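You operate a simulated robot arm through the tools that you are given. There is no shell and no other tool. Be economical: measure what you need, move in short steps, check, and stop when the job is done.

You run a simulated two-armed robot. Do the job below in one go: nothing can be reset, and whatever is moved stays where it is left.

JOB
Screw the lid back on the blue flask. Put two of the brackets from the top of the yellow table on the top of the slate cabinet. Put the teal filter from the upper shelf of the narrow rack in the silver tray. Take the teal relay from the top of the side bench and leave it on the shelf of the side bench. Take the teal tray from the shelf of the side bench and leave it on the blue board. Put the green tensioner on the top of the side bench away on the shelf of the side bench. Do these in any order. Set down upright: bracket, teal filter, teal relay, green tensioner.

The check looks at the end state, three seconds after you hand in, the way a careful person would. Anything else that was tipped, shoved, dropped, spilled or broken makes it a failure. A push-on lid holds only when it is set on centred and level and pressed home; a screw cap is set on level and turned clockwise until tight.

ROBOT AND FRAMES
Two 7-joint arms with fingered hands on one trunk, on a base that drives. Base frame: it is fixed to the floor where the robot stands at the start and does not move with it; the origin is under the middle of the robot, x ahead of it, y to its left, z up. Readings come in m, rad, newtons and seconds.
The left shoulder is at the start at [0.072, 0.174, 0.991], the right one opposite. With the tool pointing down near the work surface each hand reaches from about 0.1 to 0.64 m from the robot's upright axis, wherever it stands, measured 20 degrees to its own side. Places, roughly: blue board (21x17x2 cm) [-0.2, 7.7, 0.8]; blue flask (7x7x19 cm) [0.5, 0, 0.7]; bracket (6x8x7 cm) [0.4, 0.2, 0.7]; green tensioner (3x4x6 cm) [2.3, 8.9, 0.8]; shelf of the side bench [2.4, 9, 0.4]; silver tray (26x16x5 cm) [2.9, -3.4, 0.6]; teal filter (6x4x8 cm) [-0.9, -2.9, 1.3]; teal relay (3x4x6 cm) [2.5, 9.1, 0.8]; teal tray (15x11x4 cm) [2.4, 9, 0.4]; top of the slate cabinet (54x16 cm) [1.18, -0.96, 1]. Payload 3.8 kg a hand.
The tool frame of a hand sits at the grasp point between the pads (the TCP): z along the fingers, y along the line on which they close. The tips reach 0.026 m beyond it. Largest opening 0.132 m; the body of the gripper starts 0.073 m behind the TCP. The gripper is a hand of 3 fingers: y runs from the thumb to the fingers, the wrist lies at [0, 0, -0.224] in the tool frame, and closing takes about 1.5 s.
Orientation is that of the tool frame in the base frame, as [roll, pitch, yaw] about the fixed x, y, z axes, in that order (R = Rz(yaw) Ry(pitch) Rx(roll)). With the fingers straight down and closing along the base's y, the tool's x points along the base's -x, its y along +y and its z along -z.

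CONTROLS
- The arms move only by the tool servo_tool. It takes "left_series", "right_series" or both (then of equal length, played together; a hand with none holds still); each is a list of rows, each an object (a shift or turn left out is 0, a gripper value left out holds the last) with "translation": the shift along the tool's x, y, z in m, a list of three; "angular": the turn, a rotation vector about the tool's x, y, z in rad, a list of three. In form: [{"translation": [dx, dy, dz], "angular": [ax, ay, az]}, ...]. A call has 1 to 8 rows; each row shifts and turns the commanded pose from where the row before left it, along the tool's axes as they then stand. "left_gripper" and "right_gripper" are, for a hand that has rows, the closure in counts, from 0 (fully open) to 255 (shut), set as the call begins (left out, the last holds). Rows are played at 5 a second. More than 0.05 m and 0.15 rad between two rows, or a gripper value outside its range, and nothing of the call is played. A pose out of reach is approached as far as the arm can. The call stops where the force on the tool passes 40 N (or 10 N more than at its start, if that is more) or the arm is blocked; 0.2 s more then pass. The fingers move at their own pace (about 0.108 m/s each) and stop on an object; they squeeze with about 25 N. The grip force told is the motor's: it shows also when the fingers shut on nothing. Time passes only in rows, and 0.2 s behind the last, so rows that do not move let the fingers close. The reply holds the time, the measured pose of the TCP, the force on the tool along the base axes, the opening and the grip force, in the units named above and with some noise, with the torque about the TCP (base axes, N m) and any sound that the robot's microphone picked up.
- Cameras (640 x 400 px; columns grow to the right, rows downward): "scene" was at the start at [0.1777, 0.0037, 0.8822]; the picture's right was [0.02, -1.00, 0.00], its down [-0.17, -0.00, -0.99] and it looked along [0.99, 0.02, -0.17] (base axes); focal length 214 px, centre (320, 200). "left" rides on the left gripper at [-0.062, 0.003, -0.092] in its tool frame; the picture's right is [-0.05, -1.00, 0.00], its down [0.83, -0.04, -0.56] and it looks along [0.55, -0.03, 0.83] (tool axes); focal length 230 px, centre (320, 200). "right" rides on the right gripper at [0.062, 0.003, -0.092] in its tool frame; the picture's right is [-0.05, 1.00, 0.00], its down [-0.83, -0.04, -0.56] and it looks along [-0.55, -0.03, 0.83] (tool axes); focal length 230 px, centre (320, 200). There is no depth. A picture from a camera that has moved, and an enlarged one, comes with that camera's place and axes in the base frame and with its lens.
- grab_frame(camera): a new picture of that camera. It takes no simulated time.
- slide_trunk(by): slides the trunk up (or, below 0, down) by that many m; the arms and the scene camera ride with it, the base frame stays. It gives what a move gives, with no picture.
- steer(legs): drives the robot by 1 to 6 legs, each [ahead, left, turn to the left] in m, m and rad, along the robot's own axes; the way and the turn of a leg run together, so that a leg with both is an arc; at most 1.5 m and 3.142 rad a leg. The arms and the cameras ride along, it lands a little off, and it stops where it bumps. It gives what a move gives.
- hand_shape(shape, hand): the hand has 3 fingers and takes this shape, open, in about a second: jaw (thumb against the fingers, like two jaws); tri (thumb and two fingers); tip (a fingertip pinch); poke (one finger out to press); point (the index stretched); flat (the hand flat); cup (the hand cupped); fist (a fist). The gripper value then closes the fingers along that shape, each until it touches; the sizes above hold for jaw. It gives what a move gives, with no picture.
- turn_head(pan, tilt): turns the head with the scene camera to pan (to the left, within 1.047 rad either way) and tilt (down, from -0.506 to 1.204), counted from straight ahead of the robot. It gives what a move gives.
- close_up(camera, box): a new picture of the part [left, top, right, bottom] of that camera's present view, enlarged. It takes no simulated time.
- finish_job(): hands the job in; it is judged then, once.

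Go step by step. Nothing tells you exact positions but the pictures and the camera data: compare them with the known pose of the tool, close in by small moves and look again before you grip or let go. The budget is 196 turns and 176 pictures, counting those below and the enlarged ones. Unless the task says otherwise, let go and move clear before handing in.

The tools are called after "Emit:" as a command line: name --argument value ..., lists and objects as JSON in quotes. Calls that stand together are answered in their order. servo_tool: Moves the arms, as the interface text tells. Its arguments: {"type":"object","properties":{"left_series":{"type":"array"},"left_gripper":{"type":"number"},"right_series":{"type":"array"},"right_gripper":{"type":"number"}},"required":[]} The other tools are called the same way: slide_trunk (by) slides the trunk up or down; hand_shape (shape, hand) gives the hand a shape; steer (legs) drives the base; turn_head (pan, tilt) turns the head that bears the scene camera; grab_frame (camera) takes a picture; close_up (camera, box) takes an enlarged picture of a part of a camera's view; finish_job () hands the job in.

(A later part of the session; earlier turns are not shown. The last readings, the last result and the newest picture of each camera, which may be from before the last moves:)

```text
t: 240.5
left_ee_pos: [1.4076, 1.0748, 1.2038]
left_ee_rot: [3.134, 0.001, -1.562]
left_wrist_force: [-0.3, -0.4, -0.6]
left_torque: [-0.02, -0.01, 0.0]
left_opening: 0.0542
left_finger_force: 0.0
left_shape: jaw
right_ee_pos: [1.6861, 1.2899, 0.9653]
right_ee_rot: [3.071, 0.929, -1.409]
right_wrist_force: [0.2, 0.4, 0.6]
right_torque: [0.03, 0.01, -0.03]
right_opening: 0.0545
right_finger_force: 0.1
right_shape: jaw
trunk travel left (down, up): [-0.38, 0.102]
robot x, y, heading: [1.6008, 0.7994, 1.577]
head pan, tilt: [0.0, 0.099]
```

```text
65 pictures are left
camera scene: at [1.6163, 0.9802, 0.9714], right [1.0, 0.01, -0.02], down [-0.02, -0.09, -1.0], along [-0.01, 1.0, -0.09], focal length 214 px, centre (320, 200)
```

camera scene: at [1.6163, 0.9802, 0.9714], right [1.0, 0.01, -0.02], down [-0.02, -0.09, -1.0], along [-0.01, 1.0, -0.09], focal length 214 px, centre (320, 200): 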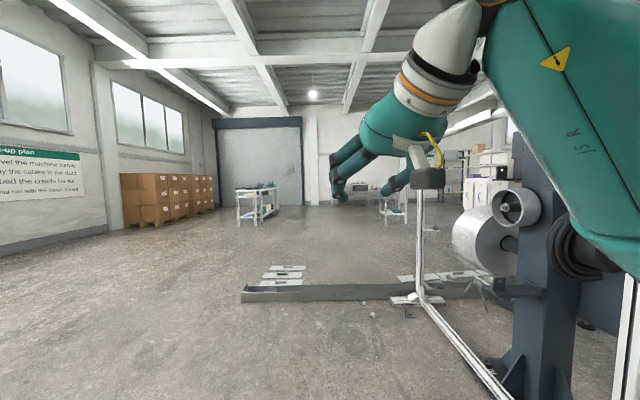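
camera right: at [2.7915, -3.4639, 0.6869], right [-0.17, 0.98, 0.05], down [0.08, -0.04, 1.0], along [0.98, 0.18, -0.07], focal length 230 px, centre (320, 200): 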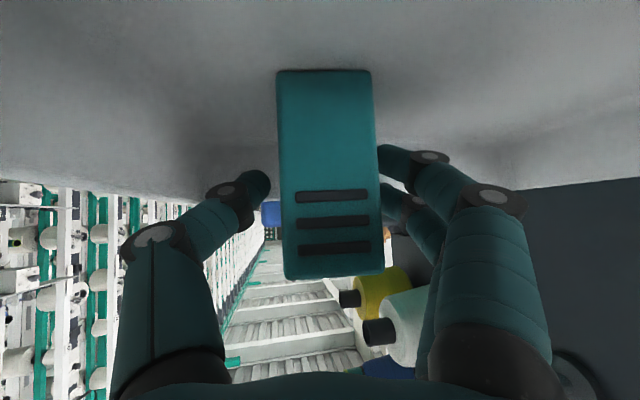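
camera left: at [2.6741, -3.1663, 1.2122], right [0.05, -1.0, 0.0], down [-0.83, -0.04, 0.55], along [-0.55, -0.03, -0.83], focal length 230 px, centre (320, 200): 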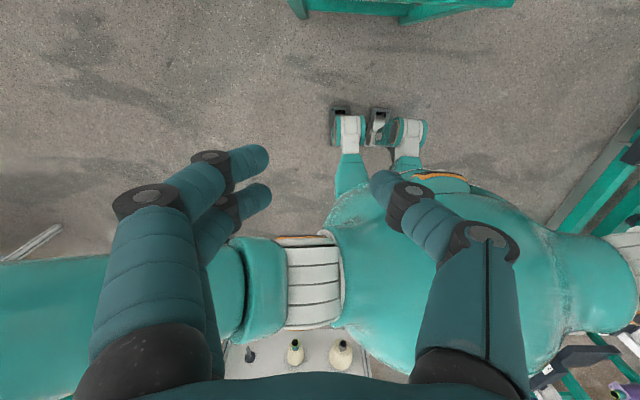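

Blocked again. I'll ease back slightly and look both ways.

Emit:
steer --legs '[[-0.15, 0, 0]]'

Emit:
turn_head --pan 0.8 --tilt 0.4

Emit:
grab_frame --camera "scene"

Emit:
turn_head --pan -0.5 --tilt 0.7

Emit:
grab_frame --camera "scene"

```text
t: 241.8
left_ee_pos: [1.3785, 0.9327, 1.1977]
left_ee_rot: [-3.124, -0.002, -1.554]
left_wrist_force: [1.0, -0.9, 0.3]
left_torque: [-0.01, -0.01, 0.03]
left_opening: 0.0545
left_finger_force: 0.0
left_shape: jaw
right_ee_pos: [1.663, 1.1458, 0.9633]
right_ee_rot: [3.106, 0.92, -1.383]
right_wrist_force: [-0.4, 0.3, 0.3]
right_torque: [0.01, 0.03, 0.02]
right_opening: 0.0543
right_finger_force: 0.1
right_shape: jaw
trunk travel left (down, up): [-0.38, 0.102]
robot x, y, heading: [1.593, 0.6496, 1.581]
head pan, tilt: [0.0, 0.099]
```

```text
t: 243.0
left_ee_pos: [1.3772, 0.9321, 1.1978]
left_ee_rot: [-3.122, -0.002, -1.555]
left_wrist_force: [0.2, -1.0, 0.9]
left_torque: [0.02, 0.0, -0.01]
left_opening: 0.0543
left_finger_force: 0.0
left_shape: jaw
right_ee_pos: [1.6635, 1.1459, 0.964]
right_ee_rot: [3.109, 0.918, -1.379]
right_wrist_force: [-0.1, 0.4, -0.6]
right_torque: [-0.01, 0.02, -0.02]
right_opening: 0.0544
right_finger_force: 0.1
right_shape: jaw
trunk travel left (down, up): [-0.38, 0.102]
robot x, y, heading: [1.599, 0.6497, 1.576]
head pan, tilt: [0.799, 0.4]
```

```text
64 pictures are left
camera scene: at [1.528, 0.8086, 0.9429], right [0.69, 0.72, 0.0], down [0.28, -0.27, -0.92], along [-0.66, 0.64, -0.39], focal length 214 px, centre (320, 200)
```

scene: 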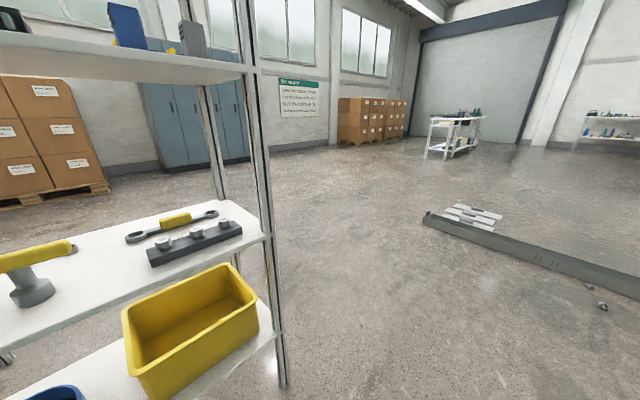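

```text
t: 244.4
left_ee_pos: [1.378, 0.9336, 1.1975]
left_ee_rot: [-3.123, -0.004, -1.555]
left_wrist_force: [-0.5, 0.4, 0.1]
left_torque: [0.01, -0.01, -0.02]
left_opening: 0.0542
left_finger_force: 0.0
left_shape: jaw
right_ee_pos: [1.6631, 1.1459, 0.9632]
right_ee_rot: [3.108, 0.918, -1.378]
right_wrist_force: [0.2, -0.2, 0.1]
right_torque: [0.02, 0.01, -0.03]
right_opening: 0.0543
right_finger_force: 0.0
right_shape: jaw
trunk travel left (down, up): [-0.38, 0.102]
robot x, y, heading: [1.5984, 0.6455, 1.582]
head pan, tilt: [-0.499, 0.7]
```

```text
63 pictures are left
camera scene: at [1.6349, 0.8193, 0.916], right [0.88, -0.47, 0.0], down [-0.3, -0.57, -0.77], along [0.36, 0.67, -0.64], focal length 214 px, centre (320, 200)
```

scene: 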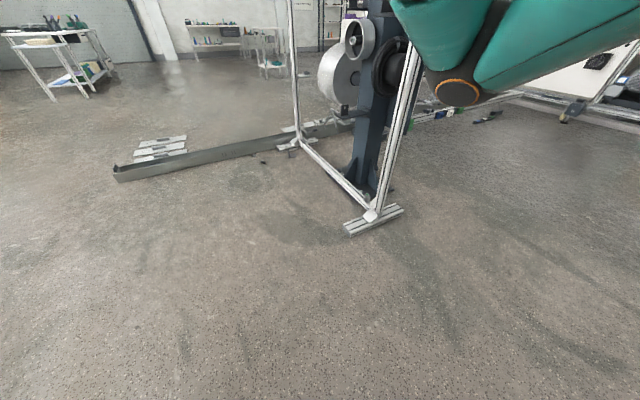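

The left elbow was touching the rack at x about 1.1. I'll pass further right, between the rack and the guard frame, then swing left.

Emit:
steer --legs '[[0, -0.13, -0.01], [1.05, 0, 0], [0.45, 1.3, 0]]'

Emit:
turn_head --pan 0.9 --tilt 0.2

Emit:
grab_frame --camera "scene"

```text
t: 262.8
left_ee_pos: [0.2488, 2.5294, 1.1969]
left_ee_rot: [-3.121, -0.005, -1.614]
left_wrist_force: [0.3, -0.3, 0.1]
left_torque: [0.03, -0.01, 0.01]
left_opening: 0.0543
left_finger_force: 0.1
left_shape: jaw
right_ee_pos: [0.545, 2.7252, 0.9641]
right_ee_rot: [3.109, 0.916, -1.438]
right_wrist_force: [0.4, -0.7, -0.1]
right_torque: [0.01, 0.02, 0.0]
right_opening: 0.0543
right_finger_force: 0.0
right_shape: jaw
trunk travel left (down, up): [-0.38, 0.102]
robot x, y, heading: [0.4537, 2.231, 1.519]
head pan, tilt: [-0.499, 0.7]
```

```text
t: 264.3
left_ee_pos: [0.2488, 2.5296, 1.1968]
left_ee_rot: [-3.121, -0.004, -1.615]
left_wrist_force: [-0.4, -0.6, -0.4]
left_torque: [0.0, 0.02, 0.05]
left_opening: 0.0541
left_finger_force: 0.0
left_shape: jaw
right_ee_pos: [0.5442, 2.7259, 0.9635]
right_ee_rot: [3.107, 0.916, -1.437]
right_wrist_force: [-0.8, 0.1, -0.3]
right_torque: [0.0, 0.01, 0.0]
right_opening: 0.0545
right_finger_force: 0.0
right_shape: jaw
trunk travel left (down, up): [-0.38, 0.102]
robot x, y, heading: [0.4524, 2.2291, 1.516]
head pan, tilt: [0.901, 0.201]
```

```text
62 pictures are left
camera scene: at [0.3837, 2.3898, 0.9613], right [0.66, 0.75, 0.0], down [0.15, -0.13, -0.98], along [-0.73, 0.65, -0.2], focal length 214 px, centre (320, 200)
```

scene: 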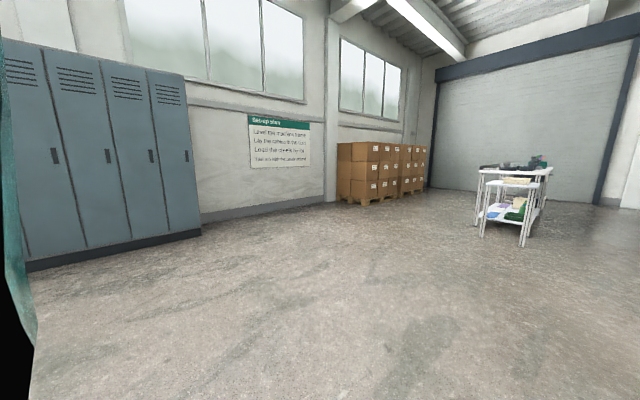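

Emit:
steer --legs '[[1.4, 0.1, 0.05], [1.4, -0.5, 0]]'

Emit:
turn_head --pan -0.1 --tilt 0.15

Emit:
grab_frame --camera "scene"

```text
t: 278.2
left_ee_pos: [0.6285, 5.3035, 1.1975]
left_ee_rot: [-3.123, -0.004, -1.547]
left_wrist_force: [-0.1, -0.1, 0.0]
left_torque: [0.03, -0.02, -0.04]
left_opening: 0.054
left_finger_force: 0.0
left_shape: jaw
right_ee_pos: [0.913, 5.5188, 0.9646]
right_ee_rot: [3.109, 0.92, -1.37]
right_wrist_force: [0.3, 0.2, -0.9]
right_torque: [-0.02, -0.01, -0.02]
right_opening: 0.0541
right_finger_force: 0.0
right_shape: jaw
trunk travel left (down, up): [-0.38, 0.102]
robot x, y, heading: [0.849, 5.018, 1.586]
head pan, tilt: [0.901, 0.201]
```

```text
t: 279.4
left_ee_pos: [0.6298, 5.3032, 1.196]
left_ee_rot: [-3.122, -0.005, -1.547]
left_wrist_force: [0.5, -0.2, 0.0]
left_torque: [0.01, 0.0, 0.02]
left_opening: 0.0546
left_finger_force: 0.1
left_shape: jaw
right_ee_pos: [0.912, 5.5185, 0.9646]
right_ee_rot: [3.108, 0.917, -1.368]
right_wrist_force: [0.2, 0.6, 0.9]
right_torque: [-0.02, 0.01, -0.01]
right_opening: 0.0544
right_finger_force: 0.0
right_shape: jaw
trunk travel left (down, up): [-0.38, 0.102]
robot x, y, heading: [0.8531, 5.0165, 1.589]
head pan, tilt: [-0.099, 0.15]
```

```text
61 pictures are left
camera scene: at [0.856, 5.2086, 0.9661], right [1.0, -0.08, 0.0], down [-0.01, -0.15, -0.99], along [0.08, 0.99, -0.15], focal length 214 px, centre (320, 200)
```

scene: 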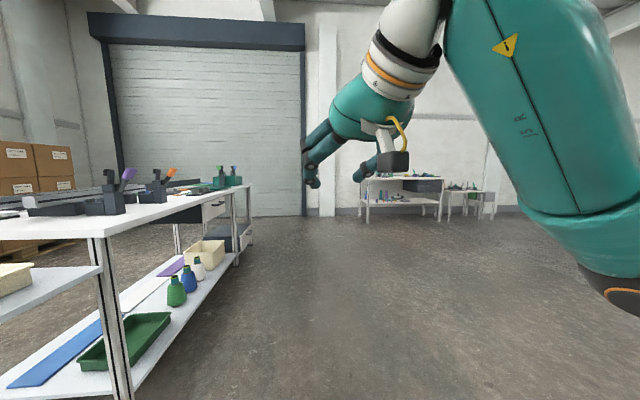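

Emit:
close_up --camera "scene" --box '[340, 160, 500, 230]'

Emit:
close_up --camera "scene" --box '[0, 140, 270, 310]'

```text
4.00 times, centred on (420, 195) of scene
camera zoom: at [0.856, 5.2086, 0.9661], right [1.0, -0.08, 0.0], down [-0.01, -0.15, -0.99], along [0.08, 0.99, -0.15], focal length 858 px, centre (-80, 220)
```

zoom: 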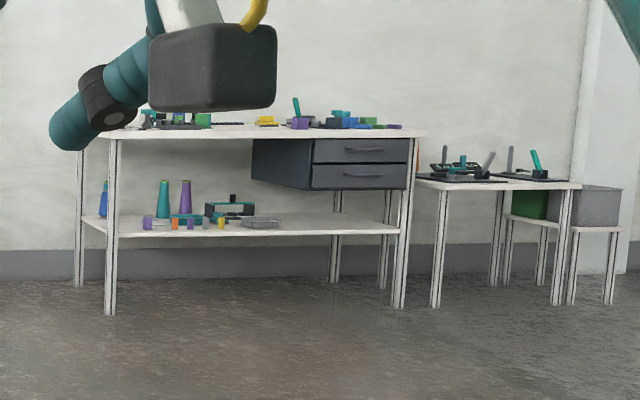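

```text
2.35 times, centred on (135, 225) of scene
camera zoom: at [0.856, 5.2086, 0.9661], right [1.0, -0.08, 0.0], down [-0.01, -0.15, -0.99], along [0.08, 0.99, -0.15], focal length 505 px, centre (755, 141)
```

zoom: 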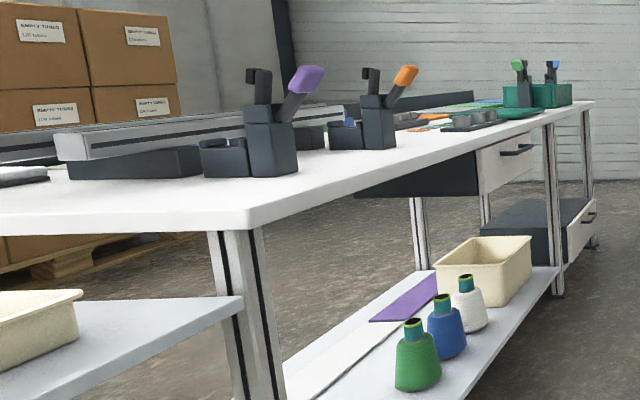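

The side bench front is at about y 8.78, x 1.97–3.35. I'll return the right hand to pointing down and drive up to it.

Emit:
servo_tool --right_series '[{"angular": [0, 0.13, 0]}, {"angular": [0, 0.13, 0]}, {"angular": [0, 0.13, 0]}, {"angular": [0, 0.13, 0]}, {"angular": [0, 0.13, 0]}, {"angular": [0, 0.13, 0]}, {"angular": [0, 0.137, 0]}, {}]'

Emit:
steer --legs '[[1.45, -0.75, 0], [1.35, -0.72, -0.018]]'

Emit:
turn_head --pan 0 --tilt 0.5

Emit:
grab_frame --camera "scene"

```text
t: 281.2
left_ee_pos: [0.6294, 5.3025, 1.1974]
left_ee_rot: [-3.122, -0.002, -1.546]
left_wrist_force: [-0.2, 0.0, 0.6]
left_torque: [0.0, 0.02, 0.03]
left_opening: 0.0542
left_finger_force: 0.1
left_shape: jaw
right_ee_pos: [0.9119, 5.5175, 0.9637]
right_ee_rot: [3.122, 0.0, -1.342]
right_wrist_force: [0.3, 0.0, 0.3]
right_torque: [-0.03, -0.02, 0.01]
right_opening: 0.0542
right_finger_force: 0.1
right_shape: jaw
trunk travel left (down, up): [-0.38, 0.102]
robot x, y, heading: [0.8514, 5.0176, 1.592]
head pan, tilt: [-0.099, 0.15]
```

```text
refused: leg 1 is longer than a leg can be; nothing moved
```

```text
t: 282.1
left_ee_pos: [0.6299, 5.3024, 1.1972]
left_ee_rot: [-3.122, -0.003, -1.545]
left_wrist_force: [0.0, -0.3, -0.7]
left_torque: [0.05, 0.01, -0.03]
left_opening: 0.0542
left_finger_force: 0.1
left_shape: jaw
right_ee_pos: [0.9131, 5.5182, 0.9638]
right_ee_rot: [3.12, 0.001, -1.34]
right_wrist_force: [-0.9, 0.0, -1.0]
right_torque: [0.0, 0.0, -0.01]
right_opening: 0.0543
right_finger_force: 0.0
right_shape: jaw
trunk travel left (down, up): [-0.38, 0.102]
robot x, y, heading: [0.8491, 5.02, 1.587]
head pan, tilt: [0.0, 0.499]
```

```text
58 pictures are left
camera scene: at [0.8469, 5.2072, 0.9338], right [1.0, 0.02, 0.0], down [0.01, -0.48, -0.88], along [-0.01, 0.88, -0.48], focal length 214 px, centre (320, 200)
```

scene: 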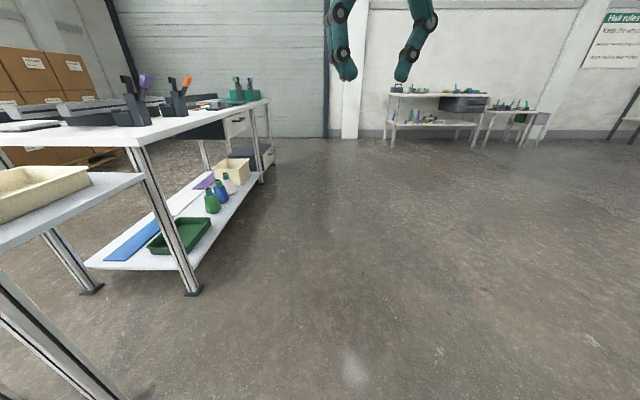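

Emit:
steer --legs '[[1.1, -0.55, 0], [1.1, -0.55, 0], [0.7, -0.42, -0.017]]'

Emit:
turn_head --pan 0 --tilt 0.45

Emit:
grab_frame --camera "scene"

```text
t: 298.0
left_ee_pos: [2.0994, 8.2076, 1.1965]
left_ee_rot: [-3.121, -0.004, -1.562]
left_wrist_force: [0.5, 0.7, 0.5]
left_torque: [0.04, 0.01, -0.01]
left_opening: 0.0544
left_finger_force: 0.0
left_shape: jaw
right_ee_pos: [2.3848, 8.4185, 0.964]
right_ee_rot: [3.121, 0.002, -1.357]
right_wrist_force: [0.1, 0.1, 0.8]
right_torque: [0.01, 0.0, -0.02]
right_opening: 0.0543
right_finger_force: 0.1
right_shape: jaw
trunk travel left (down, up): [-0.38, 0.102]
robot x, y, heading: [2.3174, 7.9174, 1.575]
head pan, tilt: [0.0, 0.499]
```

```text
t: 298.6
left_ee_pos: [2.0985, 8.2065, 1.1966]
left_ee_rot: [-3.122, -0.003, -1.562]
left_wrist_force: [-0.9, 0.0, -0.8]
left_torque: [0.0, 0.0, 0.0]
left_opening: 0.0541
left_finger_force: 0.1
left_shape: jaw
right_ee_pos: [2.3856, 8.419, 0.9644]
right_ee_rot: [3.121, 0.002, -1.358]
right_wrist_force: [0.6, 0.1, 0.4]
right_torque: [0.0, -0.02, 0.0]
right_opening: 0.0543
right_finger_force: 0.1
right_shape: jaw
trunk travel left (down, up): [-0.38, 0.102]
robot x, y, heading: [2.317, 7.9205, 1.572]
head pan, tilt: [0.0, 0.45]
```

```text
57 pictures are left
camera scene: at [2.3149, 8.1089, 0.9381], right [1.0, 0.0, 0.0], down [0.0, -0.44, -0.9], along [0.0, 0.9, -0.44], focal length 214 px, centre (320, 200)
```

scene: 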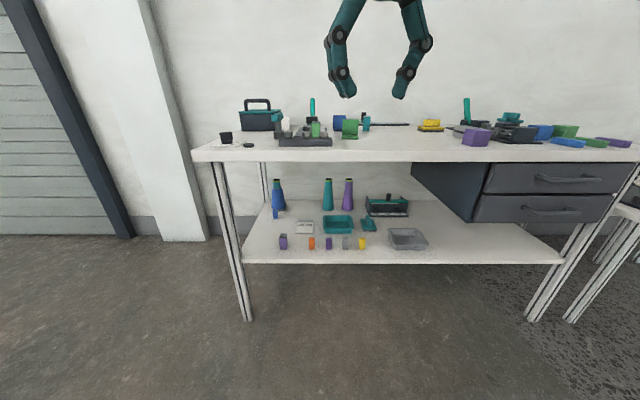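

Emit:
close_up --camera "scene" --box '[200, 90, 460, 165]'

Emit:
close_up --camera "scene" --box '[240, 165, 450, 275]'

```text
2.46 times, centred on (330, 128) of scene
camera zoom: at [2.3149, 8.1089, 0.9381], right [1.0, 0.0, 0.0], down [0.0, -0.44, -0.9], along [0.0, 0.9, -0.44], focal length 528 px, centre (295, 378)
```

zoom: 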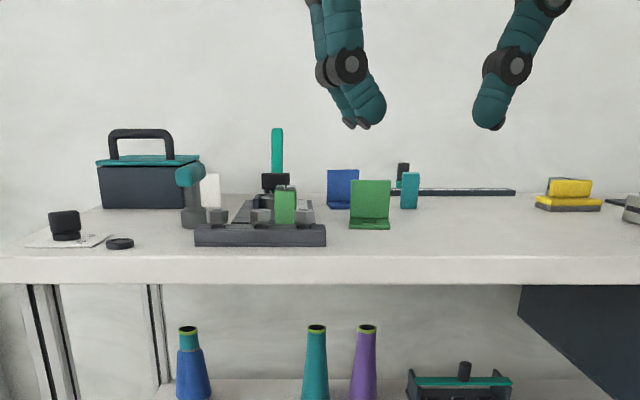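

```text
3.05 times, centred on (345, 220) of scene
camera zoom: at [2.3149, 8.1089, 0.9381], right [1.0, 0.0, 0.0], down [0.0, -0.44, -0.9], along [0.0, 0.9, -0.44], focal length 654 px, centre (244, 139)
```

zoom: 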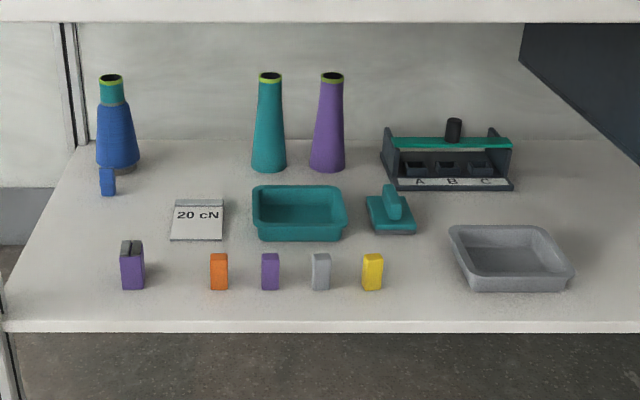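

The teal relay is at about (2.53, 9.14), with the green tensioner behind a dark fixture at about (2.30, 8.95). The teal tray is on the shelf at about (2.40, 8.98, 0.38). Moving closer to view from above.

Emit:
slide_trunk --by 0.09

Emit:
steer --legs '[[0.45, 0, 0]]'

Emit:
grab_frame --camera "scene"

Emit:
grab_frame --camera "right"

```text
t: 299.9
left_ee_pos: [2.0989, 8.2078, 1.2868]
left_ee_rot: [-3.119, -0.004, -1.56]
left_wrist_force: [-0.4, 1.2, 0.7]
left_torque: [-0.06, -0.02, -0.02]
left_opening: 0.0546
left_finger_force: 0.1
left_shape: jaw
right_ee_pos: [2.3844, 8.4193, 1.0511]
right_ee_rot: [3.121, -0.001, -1.358]
right_wrist_force: [0.3, -0.5, -1.2]
right_torque: [0.0, 0.03, 0.0]
right_opening: 0.0545
right_finger_force: 0.0
right_shape: jaw
trunk travel left (down, up): [-0.47, 0.012]
robot x, y, heading: [2.3177, 7.9206, 1.573]
head pan, tilt: [0.0, 0.45]
```

```text
t: 302.5
left_ee_pos: [2.0986, 8.6507, 1.2874]
left_ee_rot: [-3.121, -0.003, -1.56]
left_wrist_force: [0.6, -0.7, -0.1]
left_torque: [0.01, 0.0, 0.0]
left_opening: 0.054
left_finger_force: 0.1
left_shape: jaw
right_ee_pos: [2.3841, 8.8624, 1.0543]
right_ee_rot: [3.119, 0.001, -1.358]
right_wrist_force: [0.3, 0.4, 0.2]
right_torque: [-0.03, 0.0, 0.03]
right_opening: 0.0543
right_finger_force: 0.2
right_shape: jaw
trunk travel left (down, up): [-0.47, 0.012]
robot x, y, heading: [2.3164, 8.3661, 1.57]
head pan, tilt: [0.0, 0.45]
```

```text
54 pictures are left
camera scene: at [2.3141, 8.565, 1.0569], right [1.0, 0.0, 0.0], down [0.0, -0.44, -0.9], along [0.0, 0.9, -0.44], focal length 214 px, centre (320, 200)
```

scene: 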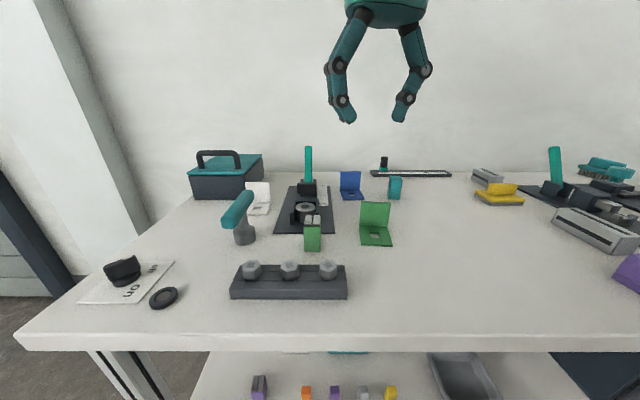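

```text
53 pictures are left
camera right: at [2.3963, 8.8013, 1.146], right [-0.99, -0.16, 0.02], down [-0.12, 0.82, 0.56], along [-0.11, 0.55, -0.83], focal length 230 px, centre (320, 200)
```

right: 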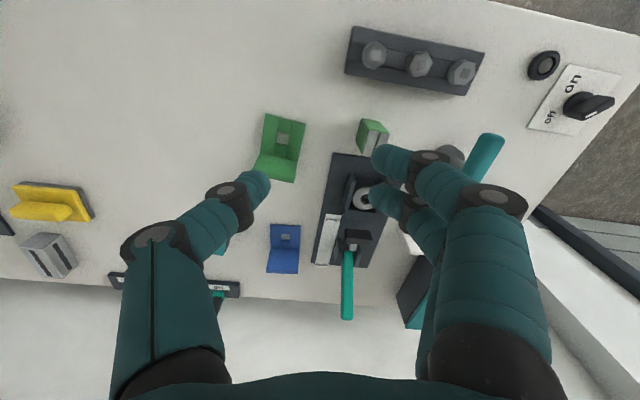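

Both small objects get the same tilted grasp (about 40° below horizontal) so they stay upright for the shelf. First rotating both hands.

Emit:
servo_tool --right_series '[{"angular": [0, 0, 0.105]}, {"angular": [0, 0, 0.105]}, {"angular": [0, -0.1455, 0]}, {"angular": [0, -0.1455, 0]}, {"angular": [0, -0.1455, 0]}, {"angular": [0, -0.1455, 0]}, {"angular": [0, -0.1455, 0]}, {"angular": [0, -0.1455, 0]}]' --left_series '[{"translation": [-0.04, 0, 0]}, {"translation": [-0.04, 0, 0]}, {"translation": [-0.03, 0, 0.03], "angular": [0, -0.1455, 0]}, {"translation": [-0.02, 0, 0.03], "angular": [0, -0.1455, 0]}, {"translation": [0, 0, 0.03], "angular": [0, -0.1455, 0]}, {"translation": [0, 0, 0.03], "angular": [0, -0.1455, 0]}, {"translation": [0, 0, 0.02], "angular": [0, -0.1455, 0]}, {"angular": [0, -0.1455, 0]}]' --left_gripper 110 --right_gripper 110

Emit:
steer --legs '[[0.11, 0, 0]]'

Emit:
grab_frame --camera "left"

Emit:
grab_frame --camera "right"

```text
t: 304.3
left_ee_pos: [2.0985, 8.8164, 1.1598]
left_ee_rot: [-3.107, 0.873, -1.536]
left_wrist_force: [-0.1, 0.2, 0.9]
left_torque: [-0.03, 0.01, -0.02]
left_opening: 0.0743
left_finger_force: 0.1
left_shape: jaw
right_ee_pos: [2.3837, 8.8617, 1.0543]
right_ee_rot: [3.109, 0.873, -1.592]
right_wrist_force: [-0.3, -0.4, -0.5]
right_torque: [-0.02, 0.01, -0.01]
right_opening: 0.0743
right_finger_force: 0.1
right_shape: jaw
trunk travel left (down, up): [-0.47, 0.012]
robot x, y, heading: [2.3139, 8.3617, 1.577]
head pan, tilt: [0.0, 0.45]
```

```text
t: 305.6
left_ee_pos: [2.1017, 8.9289, 1.1581]
left_ee_rot: [-3.111, 0.872, -1.54]
left_wrist_force: [-0.8, 0.0, -0.7]
left_torque: [-0.04, 0.04, 0.0]
left_opening: 0.0746
left_finger_force: 0.1
left_shape: jaw
right_ee_pos: [2.3852, 8.975, 1.0541]
right_ee_rot: [3.111, 0.871, -1.594]
right_wrist_force: [-0.5, 0.8, 0.1]
right_torque: [0.0, 0.02, 0.02]
right_opening: 0.0744
right_finger_force: 0.0
right_shape: jaw
trunk travel left (down, up): [-0.47, 0.012]
robot x, y, heading: [2.3145, 8.4777, 1.566]
head pan, tilt: [0.0, 0.45]
```

```text
52 pictures are left
camera left: at [2.0954, 8.898, 1.2647], right [1.0, 0.04, 0.06], down [0.06, -0.96, -0.28], along [0.05, 0.28, -0.96], focal length 230 px, centre (320, 200)
```

left: 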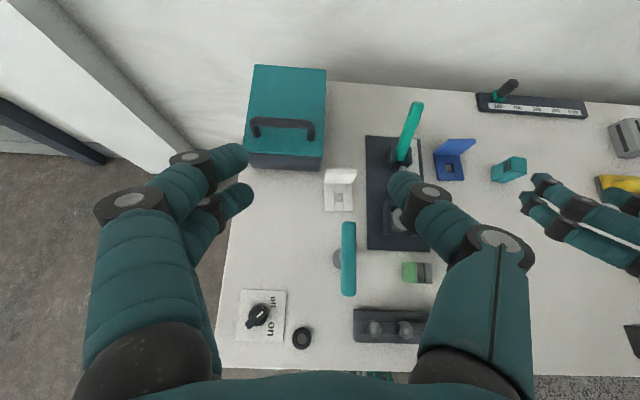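

```text
51 pictures are left
camera right: at [2.3825, 8.8636, 1.066], right [-1.0, 0.03, 0.06], down [0.06, 0.11, 0.99], along [0.03, 0.99, -0.11], focal length 230 px, centre (320, 200)
```

right: 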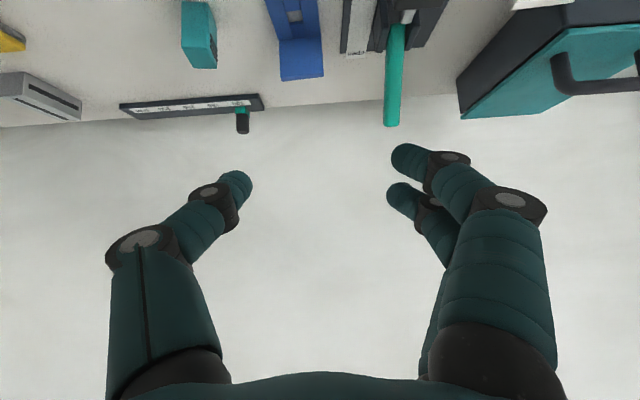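

Emit:
servo_tool --right_series '[{"translation": [0, -0.0365, 0]}, {"translation": [0, -0.0365, 0]}, {"translation": [0, -0.0365, 0]}, {"translation": [0, -0.0365, 0]}, {"translation": [0.0194, 0, 0.0423]}, {"translation": [0.0194, 0, 0.0423]}, {"translation": [0.0194, 0, 0.0423]}, {"translation": [0.0194, 0, 0.0423]}]' --left_series '[{"translation": [0, -0.0478, 0]}, {"translation": [0, -0.0478, 0]}, {"translation": [0, -0.0478, 0]}, {"translation": [0, -0.0478, 0]}, {"translation": [0.0462, 0, 0.0157]}, {"translation": [0.0462, 0, 0.0157]}, {"translation": [0.0462, 0, 0.0157]}, {"translation": [0.0462, 0, 0.0157]}]'

Emit:
servo_tool --left_series '[{"translation": [0.0462, 0, 0.0157]}, {"translation": [0.0462, 0, 0.0157]}, {}]'

Emit:
grab_frame --camera "left"

Emit:
grab_frame --camera "right"

```text
t: 307.4
left_ee_pos: [2.2959, 8.8639, 0.9826]
left_ee_rot: [-3.102, 0.879, -1.522]
left_wrist_force: [-1.4, -0.4, -0.3]
left_torque: [0.02, 0.0, -0.04]
left_opening: 0.0748
left_finger_force: 0.0
left_shape: jaw
right_ee_pos: [2.5281, 9.0545, 0.8798]
right_ee_rot: [3.111, 0.869, -1.593]
right_wrist_force: [-0.2, -0.2, 0.6]
right_torque: [-0.04, 0.01, 0.02]
right_opening: 0.0746
right_finger_force: 0.0
right_shape: jaw
trunk travel left (down, up): [-0.47, 0.012]
robot x, y, heading: [2.3123, 8.4729, 1.569]
head pan, tilt: [0.0, 0.45]
```

```text
t: 308.4
left_ee_pos: [2.2983, 8.8698, 0.9367]
left_ee_rot: [-2.92, 0.926, -1.284]
left_wrist_force: [0.5, 0.3, -0.4]
left_torque: [0.04, 0.01, -0.03]
left_opening: 0.0745
left_finger_force: 0.1
left_shape: jaw
right_ee_pos: [2.5271, 9.0537, 0.8826]
right_ee_rot: [3.109, 0.873, -1.593]
right_wrist_force: [-0.3, -0.5, -1.3]
right_torque: [-0.02, -0.02, 0.01]
right_opening: 0.0743
right_finger_force: 0.2
right_shape: jaw
trunk travel left (down, up): [-0.47, 0.012]
robot x, y, heading: [2.3147, 8.475, 1.572]
head pan, tilt: [0.0, 0.45]
stopped in row 3 (left hand): the arm was blocked; the commanded pose is now the measured one
```

```text
50 pictures are left
camera left: at [2.2861, 8.8302, 1.0396], right [0.98, 0.14, 0.17], down [0.19, -0.92, -0.33], along [0.11, 0.36, -0.93], focal length 230 px, centre (320, 200)
```

left: 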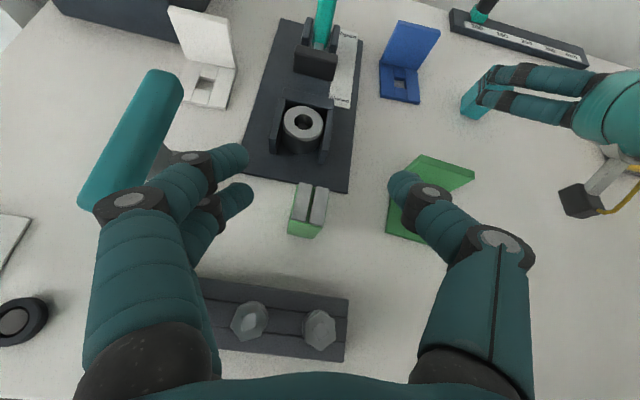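

```text
49 pictures are left
camera right: at [2.525, 8.944, 0.8948], right [-1.0, 0.03, 0.06], down [0.06, 0.11, 0.99], along [0.03, 0.99, -0.11], focal length 230 px, centre (320, 200)
```

right: 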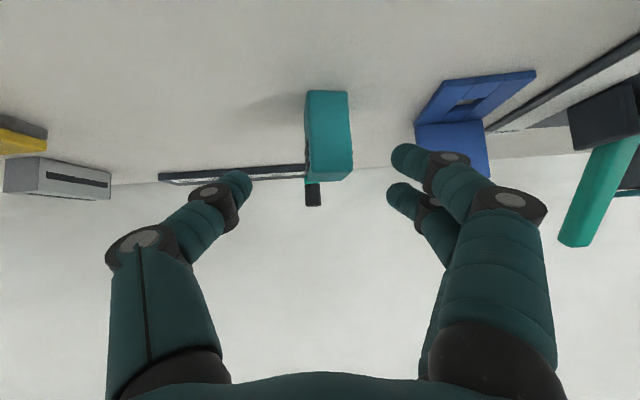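

The left arm is cramped crossing the centre; I'll use it later from another stance. Right hand first: advance on the relay.

Emit:
servo_tool --right_series '[{"translation": [-0.01, 0.009, 0]}, {"translation": [0, 0, 0.035]}, {"translation": [0, 0, 0.035]}, {"translation": [0, 0, 0.03]}, {}]' --left_series '[{"translation": [-0.03, 0, -0.02]}, {"translation": [-0.03, 0, -0.02]}, {"translation": [-0.03, 0, -0.02]}, {"translation": [0, 0.02, 0]}, {}]'

Emit:
grab_frame --camera "right"

```text
t: 309.6
left_ee_pos: [2.2674, 8.8645, 1.0346]
left_ee_rot: [-2.947, 0.916, -1.321]
left_wrist_force: [-0.5, 0.5, 0.2]
left_torque: [0.03, -0.04, 0.03]
left_opening: 0.0748
left_finger_force: 0.0
left_shape: jaw
right_ee_pos: [2.515, 9.139, 0.8291]
right_ee_rot: [3.107, 0.877, -1.594]
right_wrist_force: [0.6, 0.5, 7.3]
right_torque: [0.09, 0.36, -0.06]
right_opening: 0.0751
right_finger_force: 0.1
right_shape: jaw
trunk travel left (down, up): [-0.47, 0.012]
robot x, y, heading: [2.3157, 8.4735, 1.569]
head pan, tilt: [0.0, 0.45]
```

```text
48 pictures are left
camera right: at [2.5129, 9.0286, 0.8401], right [-1.0, 0.03, 0.06], down [0.07, 0.11, 0.99], along [0.02, 0.99, -0.11], focal length 230 px, centre (320, 200)
```

right: 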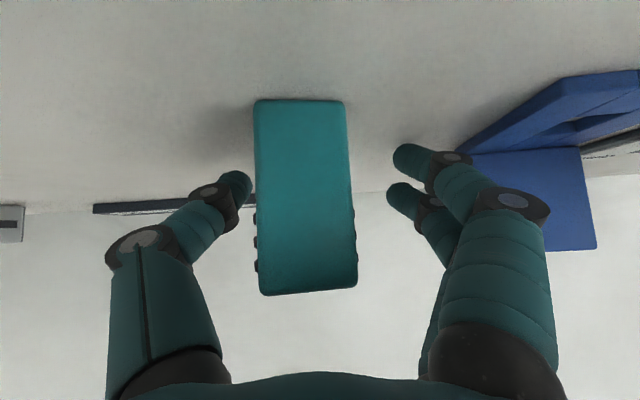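

A fingertip brushed the blue bracket. Backing up slightly, narrowing the fingers and recentring.

Emit:
servo_tool --right_series '[{"translation": [0, 0, -0.03]}, {"translation": [0, -0.0085, 0]}, {}, {}]' --right_gripper 138

Emit:
servo_tool --right_series '[{"translation": [0, 0, 0.016]}, {"translation": [0, 0, 0.016]}, {}]'

Emit:
grab_frame --camera "right"

```text
t: 310.6
left_ee_pos: [2.2669, 8.8644, 1.0348]
left_ee_rot: [-2.946, 0.916, -1.316]
left_wrist_force: [-0.2, -0.2, -0.8]
left_torque: [-0.02, 0.0, 0.02]
left_opening: 0.0747
left_finger_force: 0.2
left_shape: jaw
right_ee_pos: [2.5248, 9.1154, 0.8457]
right_ee_rot: [3.11, 0.87, -1.594]
right_wrist_force: [0.3, -0.1, 0.4]
right_torque: [-0.03, -0.01, 0.02]
right_opening: 0.0612
right_finger_force: 0.1
right_shape: jaw
trunk travel left (down, up): [-0.47, 0.012]
robot x, y, heading: [2.3161, 8.4754, 1.572]
head pan, tilt: [0.0, 0.45]
```

```text
t: 311.4
left_ee_pos: [2.2669, 8.8635, 1.0364]
left_ee_rot: [-2.942, 0.919, -1.317]
left_wrist_force: [-0.3, 0.0, -0.2]
left_torque: [0.03, 0.0, -0.01]
left_opening: 0.0746
left_finger_force: 0.0
left_shape: jaw
right_ee_pos: [2.5239, 9.1396, 0.8275]
right_ee_rot: [3.103, 0.878, -1.595]
right_wrist_force: [0.6, -0.8, 15.2]
right_torque: [0.1, 0.58, 0.03]
right_opening: 0.0609
right_finger_force: 0.1
right_shape: jaw
trunk travel left (down, up): [-0.47, 0.012]
robot x, y, heading: [2.3163, 8.4769, 1.569]
head pan, tilt: [0.0, 0.45]
```

```text
47 pictures are left
camera right: at [2.5219, 9.0291, 0.8394], right [-1.0, 0.03, 0.06], down [0.07, 0.1, 0.99], along [0.02, 0.99, -0.1], focal length 230 px, centre (320, 200)
```

right: 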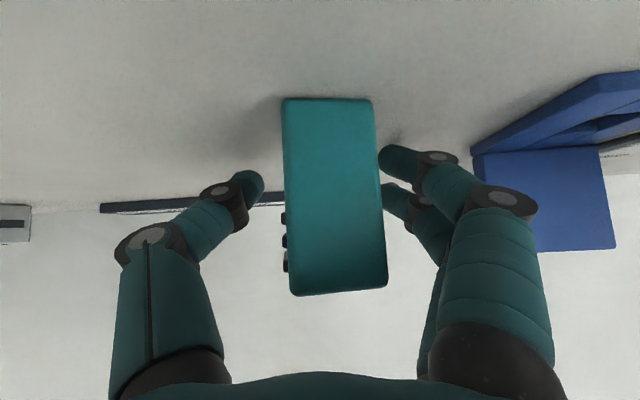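

The lower fingertip is touching the bench. Raising 9 mm and closing.

Emit:
servo_tool --right_series '[{"translation": [-0.007, 0, -0.0058]}, {}]'

Emit:
servo_tool --right_series '[{}, {}, {}, {}, {}]' --right_gripper 255

Emit:
grab_frame --camera "right"

```text
t: 311.9
left_ee_pos: [2.2665, 8.8651, 1.0342]
left_ee_rot: [-2.943, 0.914, -1.317]
left_wrist_force: [-0.6, -0.2, 0.1]
left_torque: [-0.03, 0.01, 0.02]
left_opening: 0.0746
left_finger_force: 0.0
left_shape: jaw
right_ee_pos: [2.5262, 9.139, 0.8288]
right_ee_rot: [3.111, 0.865, -1.593]
right_wrist_force: [-0.3, 0.7, 2.5]
right_torque: [0.02, 0.05, -0.01]
right_opening: 0.0613
right_finger_force: 0.1
right_shape: jaw
trunk travel left (down, up): [-0.47, 0.012]
robot x, y, heading: [2.3138, 8.4764, 1.568]
head pan, tilt: [0.0, 0.45]
```

```text
t: 313.1
left_ee_pos: [2.2659, 8.8648, 1.0345]
left_ee_rot: [-2.945, 0.916, -1.318]
left_wrist_force: [0.5, -0.5, 0.3]
left_torque: [-0.02, 0.01, 0.01]
left_opening: 0.0748
left_finger_force: 0.1
left_shape: jaw
right_ee_pos: [2.5257, 9.1391, 0.8309]
right_ee_rot: [3.11, 0.872, -1.594]
right_wrist_force: [-0.1, -0.4, 1.1]
right_torque: [-0.04, 0.0, 0.01]
right_opening: 0.0
right_finger_force: 24.9
right_shape: jaw
trunk travel left (down, up): [-0.47, 0.012]
robot x, y, heading: [2.3151, 8.4717, 1.568]
head pan, tilt: [0.0, 0.45]
```

```text
46 pictures are left
camera right: at [2.5232, 9.0287, 0.8439], right [-1.0, 0.03, 0.06], down [0.06, 0.11, 0.99], along [0.03, 0.99, -0.11], focal length 230 px, centre (320, 200)
```

right: 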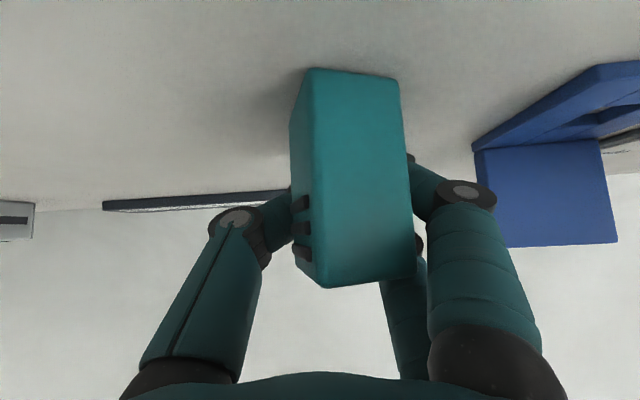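

The fingers closed past the relay: it is nearer and the bench higher (about 0.80) than I assumed. I'll open, retreat and look.

Emit:
servo_tool --right_series '[{}, {}, {"translation": [0, 0, -0.03]}, {"translation": [0, 0, -0.03]}, {}]' --right_gripper 125

Emit:
grab_frame --camera "right"

Emit:
close_up --camera "scene" --box '[280, 110, 480, 260]'

```text
t: 314.4
left_ee_pos: [2.2668, 8.865, 1.034]
left_ee_rot: [-2.944, 0.917, -1.317]
left_wrist_force: [-1.4, -0.4, 0.1]
left_torque: [0.0, -0.02, 0.0]
left_opening: 0.0745
left_finger_force: 0.0
left_shape: jaw
right_ee_pos: [2.5273, 9.0936, 0.8694]
right_ee_rot: [3.111, 0.869, -1.593]
right_wrist_force: [0.6, 0.3, 0.2]
right_torque: [-0.04, 0.0, 0.02]
right_opening: 0.0672
right_finger_force: 0.1
right_shape: jaw
trunk travel left (down, up): [-0.47, 0.012]
robot x, y, heading: [2.3142, 8.4733, 1.569]
head pan, tilt: [0.0, 0.45]
```

```text
45 pictures are left
camera right: at [2.5245, 8.9832, 0.8828], right [-1.0, 0.03, 0.06], down [0.06, 0.11, 0.99], along [0.03, 0.99, -0.11], focal length 230 px, centre (320, 200)
```

right: 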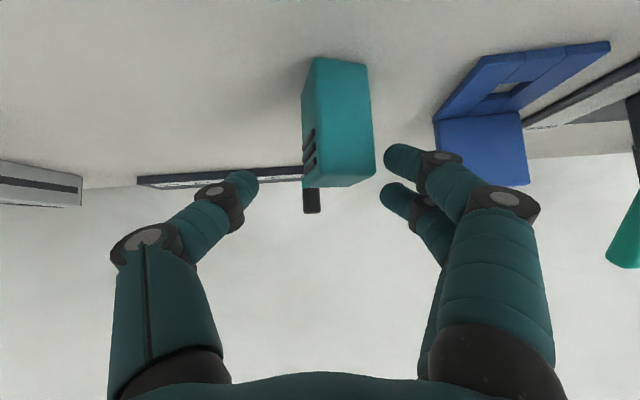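

```text
2.67 times, centred on (380, 185) of scene
camera zoom: at [2.3144, 8.6772, 1.0567], right [1.0, 0.0, 0.0], down [0.0, -0.44, -0.9], along [0.0, 0.9, -0.44], focal length 572 px, centre (160, 240)
```

zoom: 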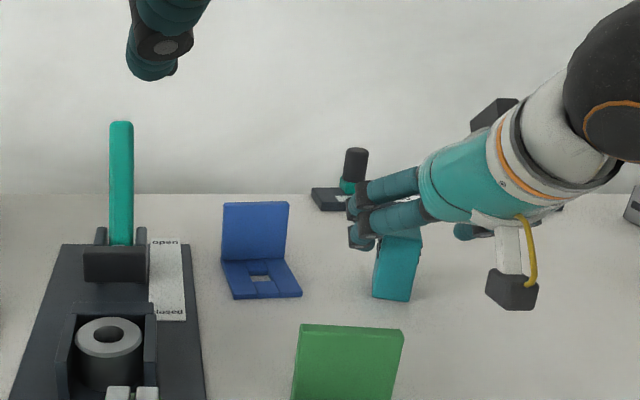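

The relay is still upright, turned about 29°, centre near (2.525, 9.11), bench top 0.80. I'll align the hand to it.

Emit:
servo_tool --right_series '[{"translation": [0, 0, -0.03]}, {"angular": [0.115, 0, 0.0965]}, {"angular": [0.115, 0, 0.0965]}, {"translation": [0.0148, 0.0066, 0]}, {}]'

Emit:
grab_frame --camera "right"

```text
t: 315.6
left_ee_pos: [2.2673, 8.8653, 1.0347]
left_ee_rot: [-2.944, 0.914, -1.318]
left_wrist_force: [-0.1, 0.8, -0.4]
left_torque: [-0.02, -0.02, 0.0]
left_opening: 0.0747
left_finger_force: 0.0
left_shape: jaw
right_ee_pos: [2.5216, 9.0661, 0.8853]
right_ee_rot: [3.115, 0.855, -1.888]
right_wrist_force: [-0.5, 0.2, 0.0]
right_torque: [-0.02, -0.01, 0.01]
right_opening: 0.0672
right_finger_force: 0.0
right_shape: jaw
right hand out of reach, approached as far as the arm can: row 4
trunk travel left (down, up): [-0.47, 0.012]
robot x, y, heading: [2.3149, 8.476, 1.568]
head pan, tilt: [0.0, 0.45]
```

```text
43 pictures are left
camera right: at [2.4882, 8.9622, 0.8998], right [-0.94, 0.32, 0.06], down [0.09, 0.1, 0.99], along [0.32, 0.94, -0.13], focal length 230 px, centre (320, 200)
```

right: 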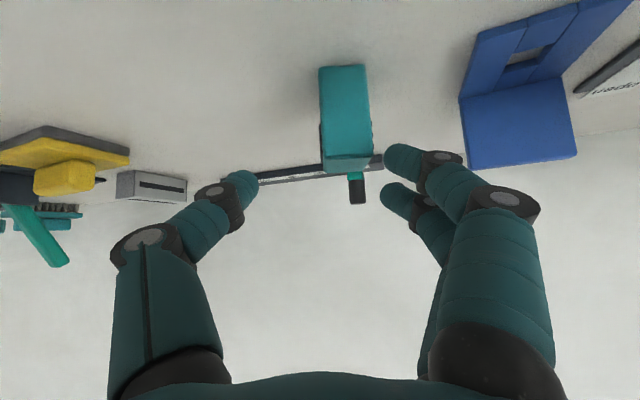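

Aligned now. The arm is cramped this close, so I'll back the base up 12 cm and extend instead.

Emit:
steer --legs '[[-0.12, 0, 0]]'

Emit:
servo_tool --right_series '[{"translation": [-0.018, 0.0134, 0.023]}, {"translation": [-0.018, 0.0134, 0.023]}, {"translation": [-0.018, 0.0134, 0.023]}, {"translation": [-0.018, 0.0134, 0.023]}, {}]'

Emit:
grab_frame --camera "right"

```text
t: 316.8
left_ee_pos: [2.2661, 8.7453, 1.0344]
left_ee_rot: [-2.946, 0.917, -1.318]
left_wrist_force: [0.5, -0.1, -0.5]
left_torque: [0.01, -0.02, -0.02]
left_opening: 0.0745
left_finger_force: 0.1
left_shape: jaw
right_ee_pos: [2.5224, 8.9457, 0.8864]
right_ee_rot: [3.114, 0.855, -1.887]
right_wrist_force: [-0.6, 0.3, -0.7]
right_torque: [-0.03, -0.04, -0.03]
right_opening: 0.0669
right_finger_force: 0.0
right_shape: jaw
trunk travel left (down, up): [-0.47, 0.012]
robot x, y, heading: [2.3153, 8.3581, 1.565]
head pan, tilt: [0.0, 0.45]
```

```text
t: 318.0
left_ee_pos: [2.2686, 8.7466, 1.0347]
left_ee_rot: [-2.943, 0.917, -1.32]
left_wrist_force: [0.4, 0.5, -0.4]
left_torque: [-0.03, -0.01, 0.02]
left_opening: 0.0747
left_finger_force: 0.0
left_shape: jaw
right_ee_pos: [2.5059, 9.0735, 0.8793]
right_ee_rot: [3.114, 0.855, -1.887]
right_wrist_force: [0.3, -0.4, -0.6]
right_torque: [0.03, 0.01, 0.0]
right_opening: 0.067
right_finger_force: 0.0
right_shape: jaw
trunk travel left (down, up): [-0.47, 0.012]
robot x, y, heading: [2.317, 8.3578, 1.571]
head pan, tilt: [0.0, 0.45]
```

```text
42 pictures are left
camera right: at [2.4715, 8.9692, 0.8939], right [-0.94, 0.32, 0.06], down [0.09, 0.1, 0.99], along [0.31, 0.94, -0.13], focal length 230 px, centre (320, 200)
```

right: 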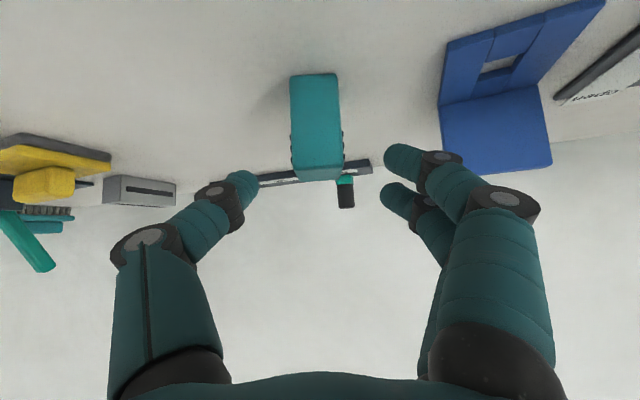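

Emit:
servo_tool --right_series '[{"translation": [0, 0, 0.02]}, {"translation": [0, 0, 0.02]}, {"translation": [0, 0, 0.017]}, {}]'

Emit:
grab_frame --camera "right"

```text
t: 319.0
left_ee_pos: [2.2682, 8.746, 1.0336]
left_ee_rot: [-2.943, 0.916, -1.32]
left_wrist_force: [-0.1, 0.2, 1.1]
left_torque: [0.0, 0.0, 0.01]
left_opening: 0.0748
left_finger_force: 0.0
left_shape: jaw
right_ee_pos: [2.518, 9.1167, 0.8425]
right_ee_rot: [3.114, 0.853, -1.89]
right_wrist_force: [0.0, 0.1, -0.7]
right_torque: [0.03, -0.01, -0.03]
right_opening: 0.0672
right_finger_force: 0.0
right_shape: jaw
trunk travel left (down, up): [-0.47, 0.012]
robot x, y, heading: [2.3148, 8.358, 1.569]
head pan, tilt: [0.0, 0.45]
```

```text
41 pictures are left
camera right: at [2.4843, 9.0113, 0.857], right [-0.94, 0.32, 0.06], down [0.1, 0.1, 0.99], along [0.32, 0.94, -0.13], focal length 230 px, centre (320, 200)
```

right: 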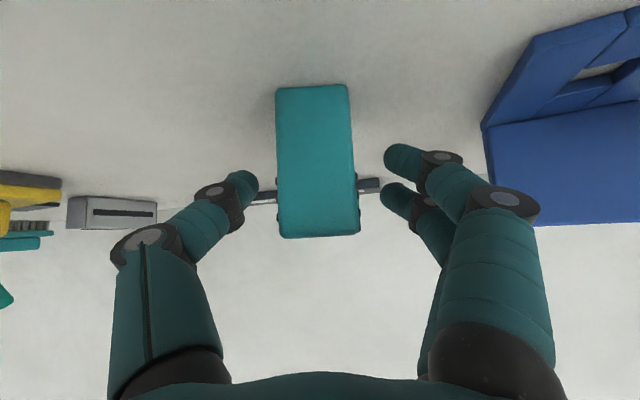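

Emit:
servo_tool --right_series '[{}, {}, {}, {}, {}]' --right_gripper 255

Emit:
servo_tool --right_series '[{"translation": [-0.0302, 0, -0.0262]}, {"translation": [-0.0302, 0, -0.0262]}, {"translation": [-0.0302, 0, -0.0262]}, {}]'

Emit:
grab_frame --camera "right"

```text
t: 320.2
left_ee_pos: [2.2682, 8.7462, 1.0335]
left_ee_rot: [-2.943, 0.916, -1.319]
left_wrist_force: [-0.5, -0.1, 0.3]
left_torque: [0.03, 0.03, 0.0]
left_opening: 0.0747
left_finger_force: 0.0
left_shape: jaw
right_ee_pos: [2.521, 9.1146, 0.8431]
right_ee_rot: [3.116, 0.855, -1.89]
right_wrist_force: [0.6, 1.6, 3.3]
right_torque: [-0.03, -0.04, 0.05]
right_opening: 0.0166
right_finger_force: 25.3
right_shape: jaw
trunk travel left (down, up): [-0.47, 0.012]
robot x, y, heading: [2.3186, 8.3533, 1.568]
head pan, tilt: [0.0, 0.45]
```

```text
t: 321.2
left_ee_pos: [2.2677, 8.7469, 1.0337]
left_ee_rot: [-2.944, 0.915, -1.319]
left_wrist_force: [-1.1, -0.2, 0.1]
left_torque: [-0.01, -0.01, 0.02]
left_opening: 0.0744
left_finger_force: 0.0
left_shape: jaw
right_ee_pos: [2.5205, 9.1152, 0.9659]
right_ee_rot: [3.115, 0.855, -1.888]
right_wrist_force: [-0.6, -0.3, -0.8]
right_torque: [-0.01, 0.0, -0.01]
right_opening: 0.0091
right_finger_force: 25.1
right_shape: jaw
trunk travel left (down, up): [-0.47, 0.012]
robot x, y, heading: [2.3164, 8.3548, 1.565]
head pan, tilt: [0.0, 0.45]
```

```text
40 pictures are left
camera right: at [2.4861, 9.0112, 0.9791], right [-0.94, 0.32, 0.06], down [0.09, 0.1, 0.99], along [0.32, 0.94, -0.13], focal length 230 px, centre (320, 200)
```

right: 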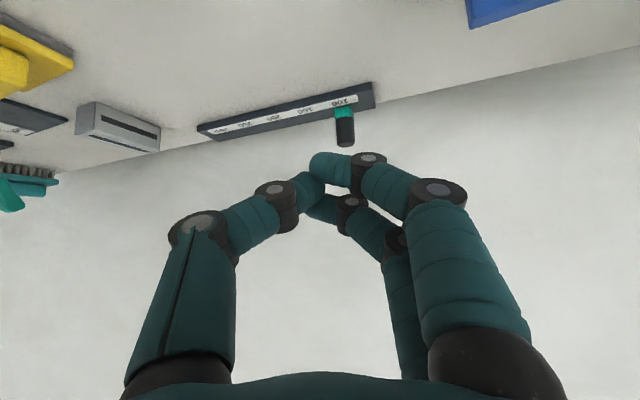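

The relay slipped out during the lift. Looking to see where it is.

Emit:
close_up --camera "scene" --box '[280, 110, 480, 260]'

```text
2.67 times, centred on (380, 185) of scene
camera zoom: at [2.3145, 8.5581, 1.0567], right [1.0, 0.0, 0.0], down [0.0, -0.44, -0.9], along [0.0, 0.9, -0.44], focal length 572 px, centre (160, 240)
```

zoom: 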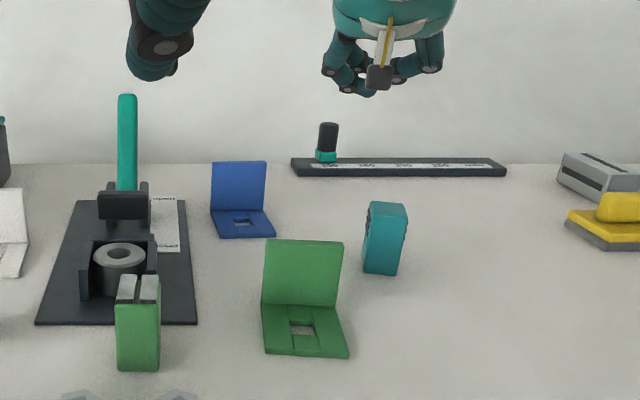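

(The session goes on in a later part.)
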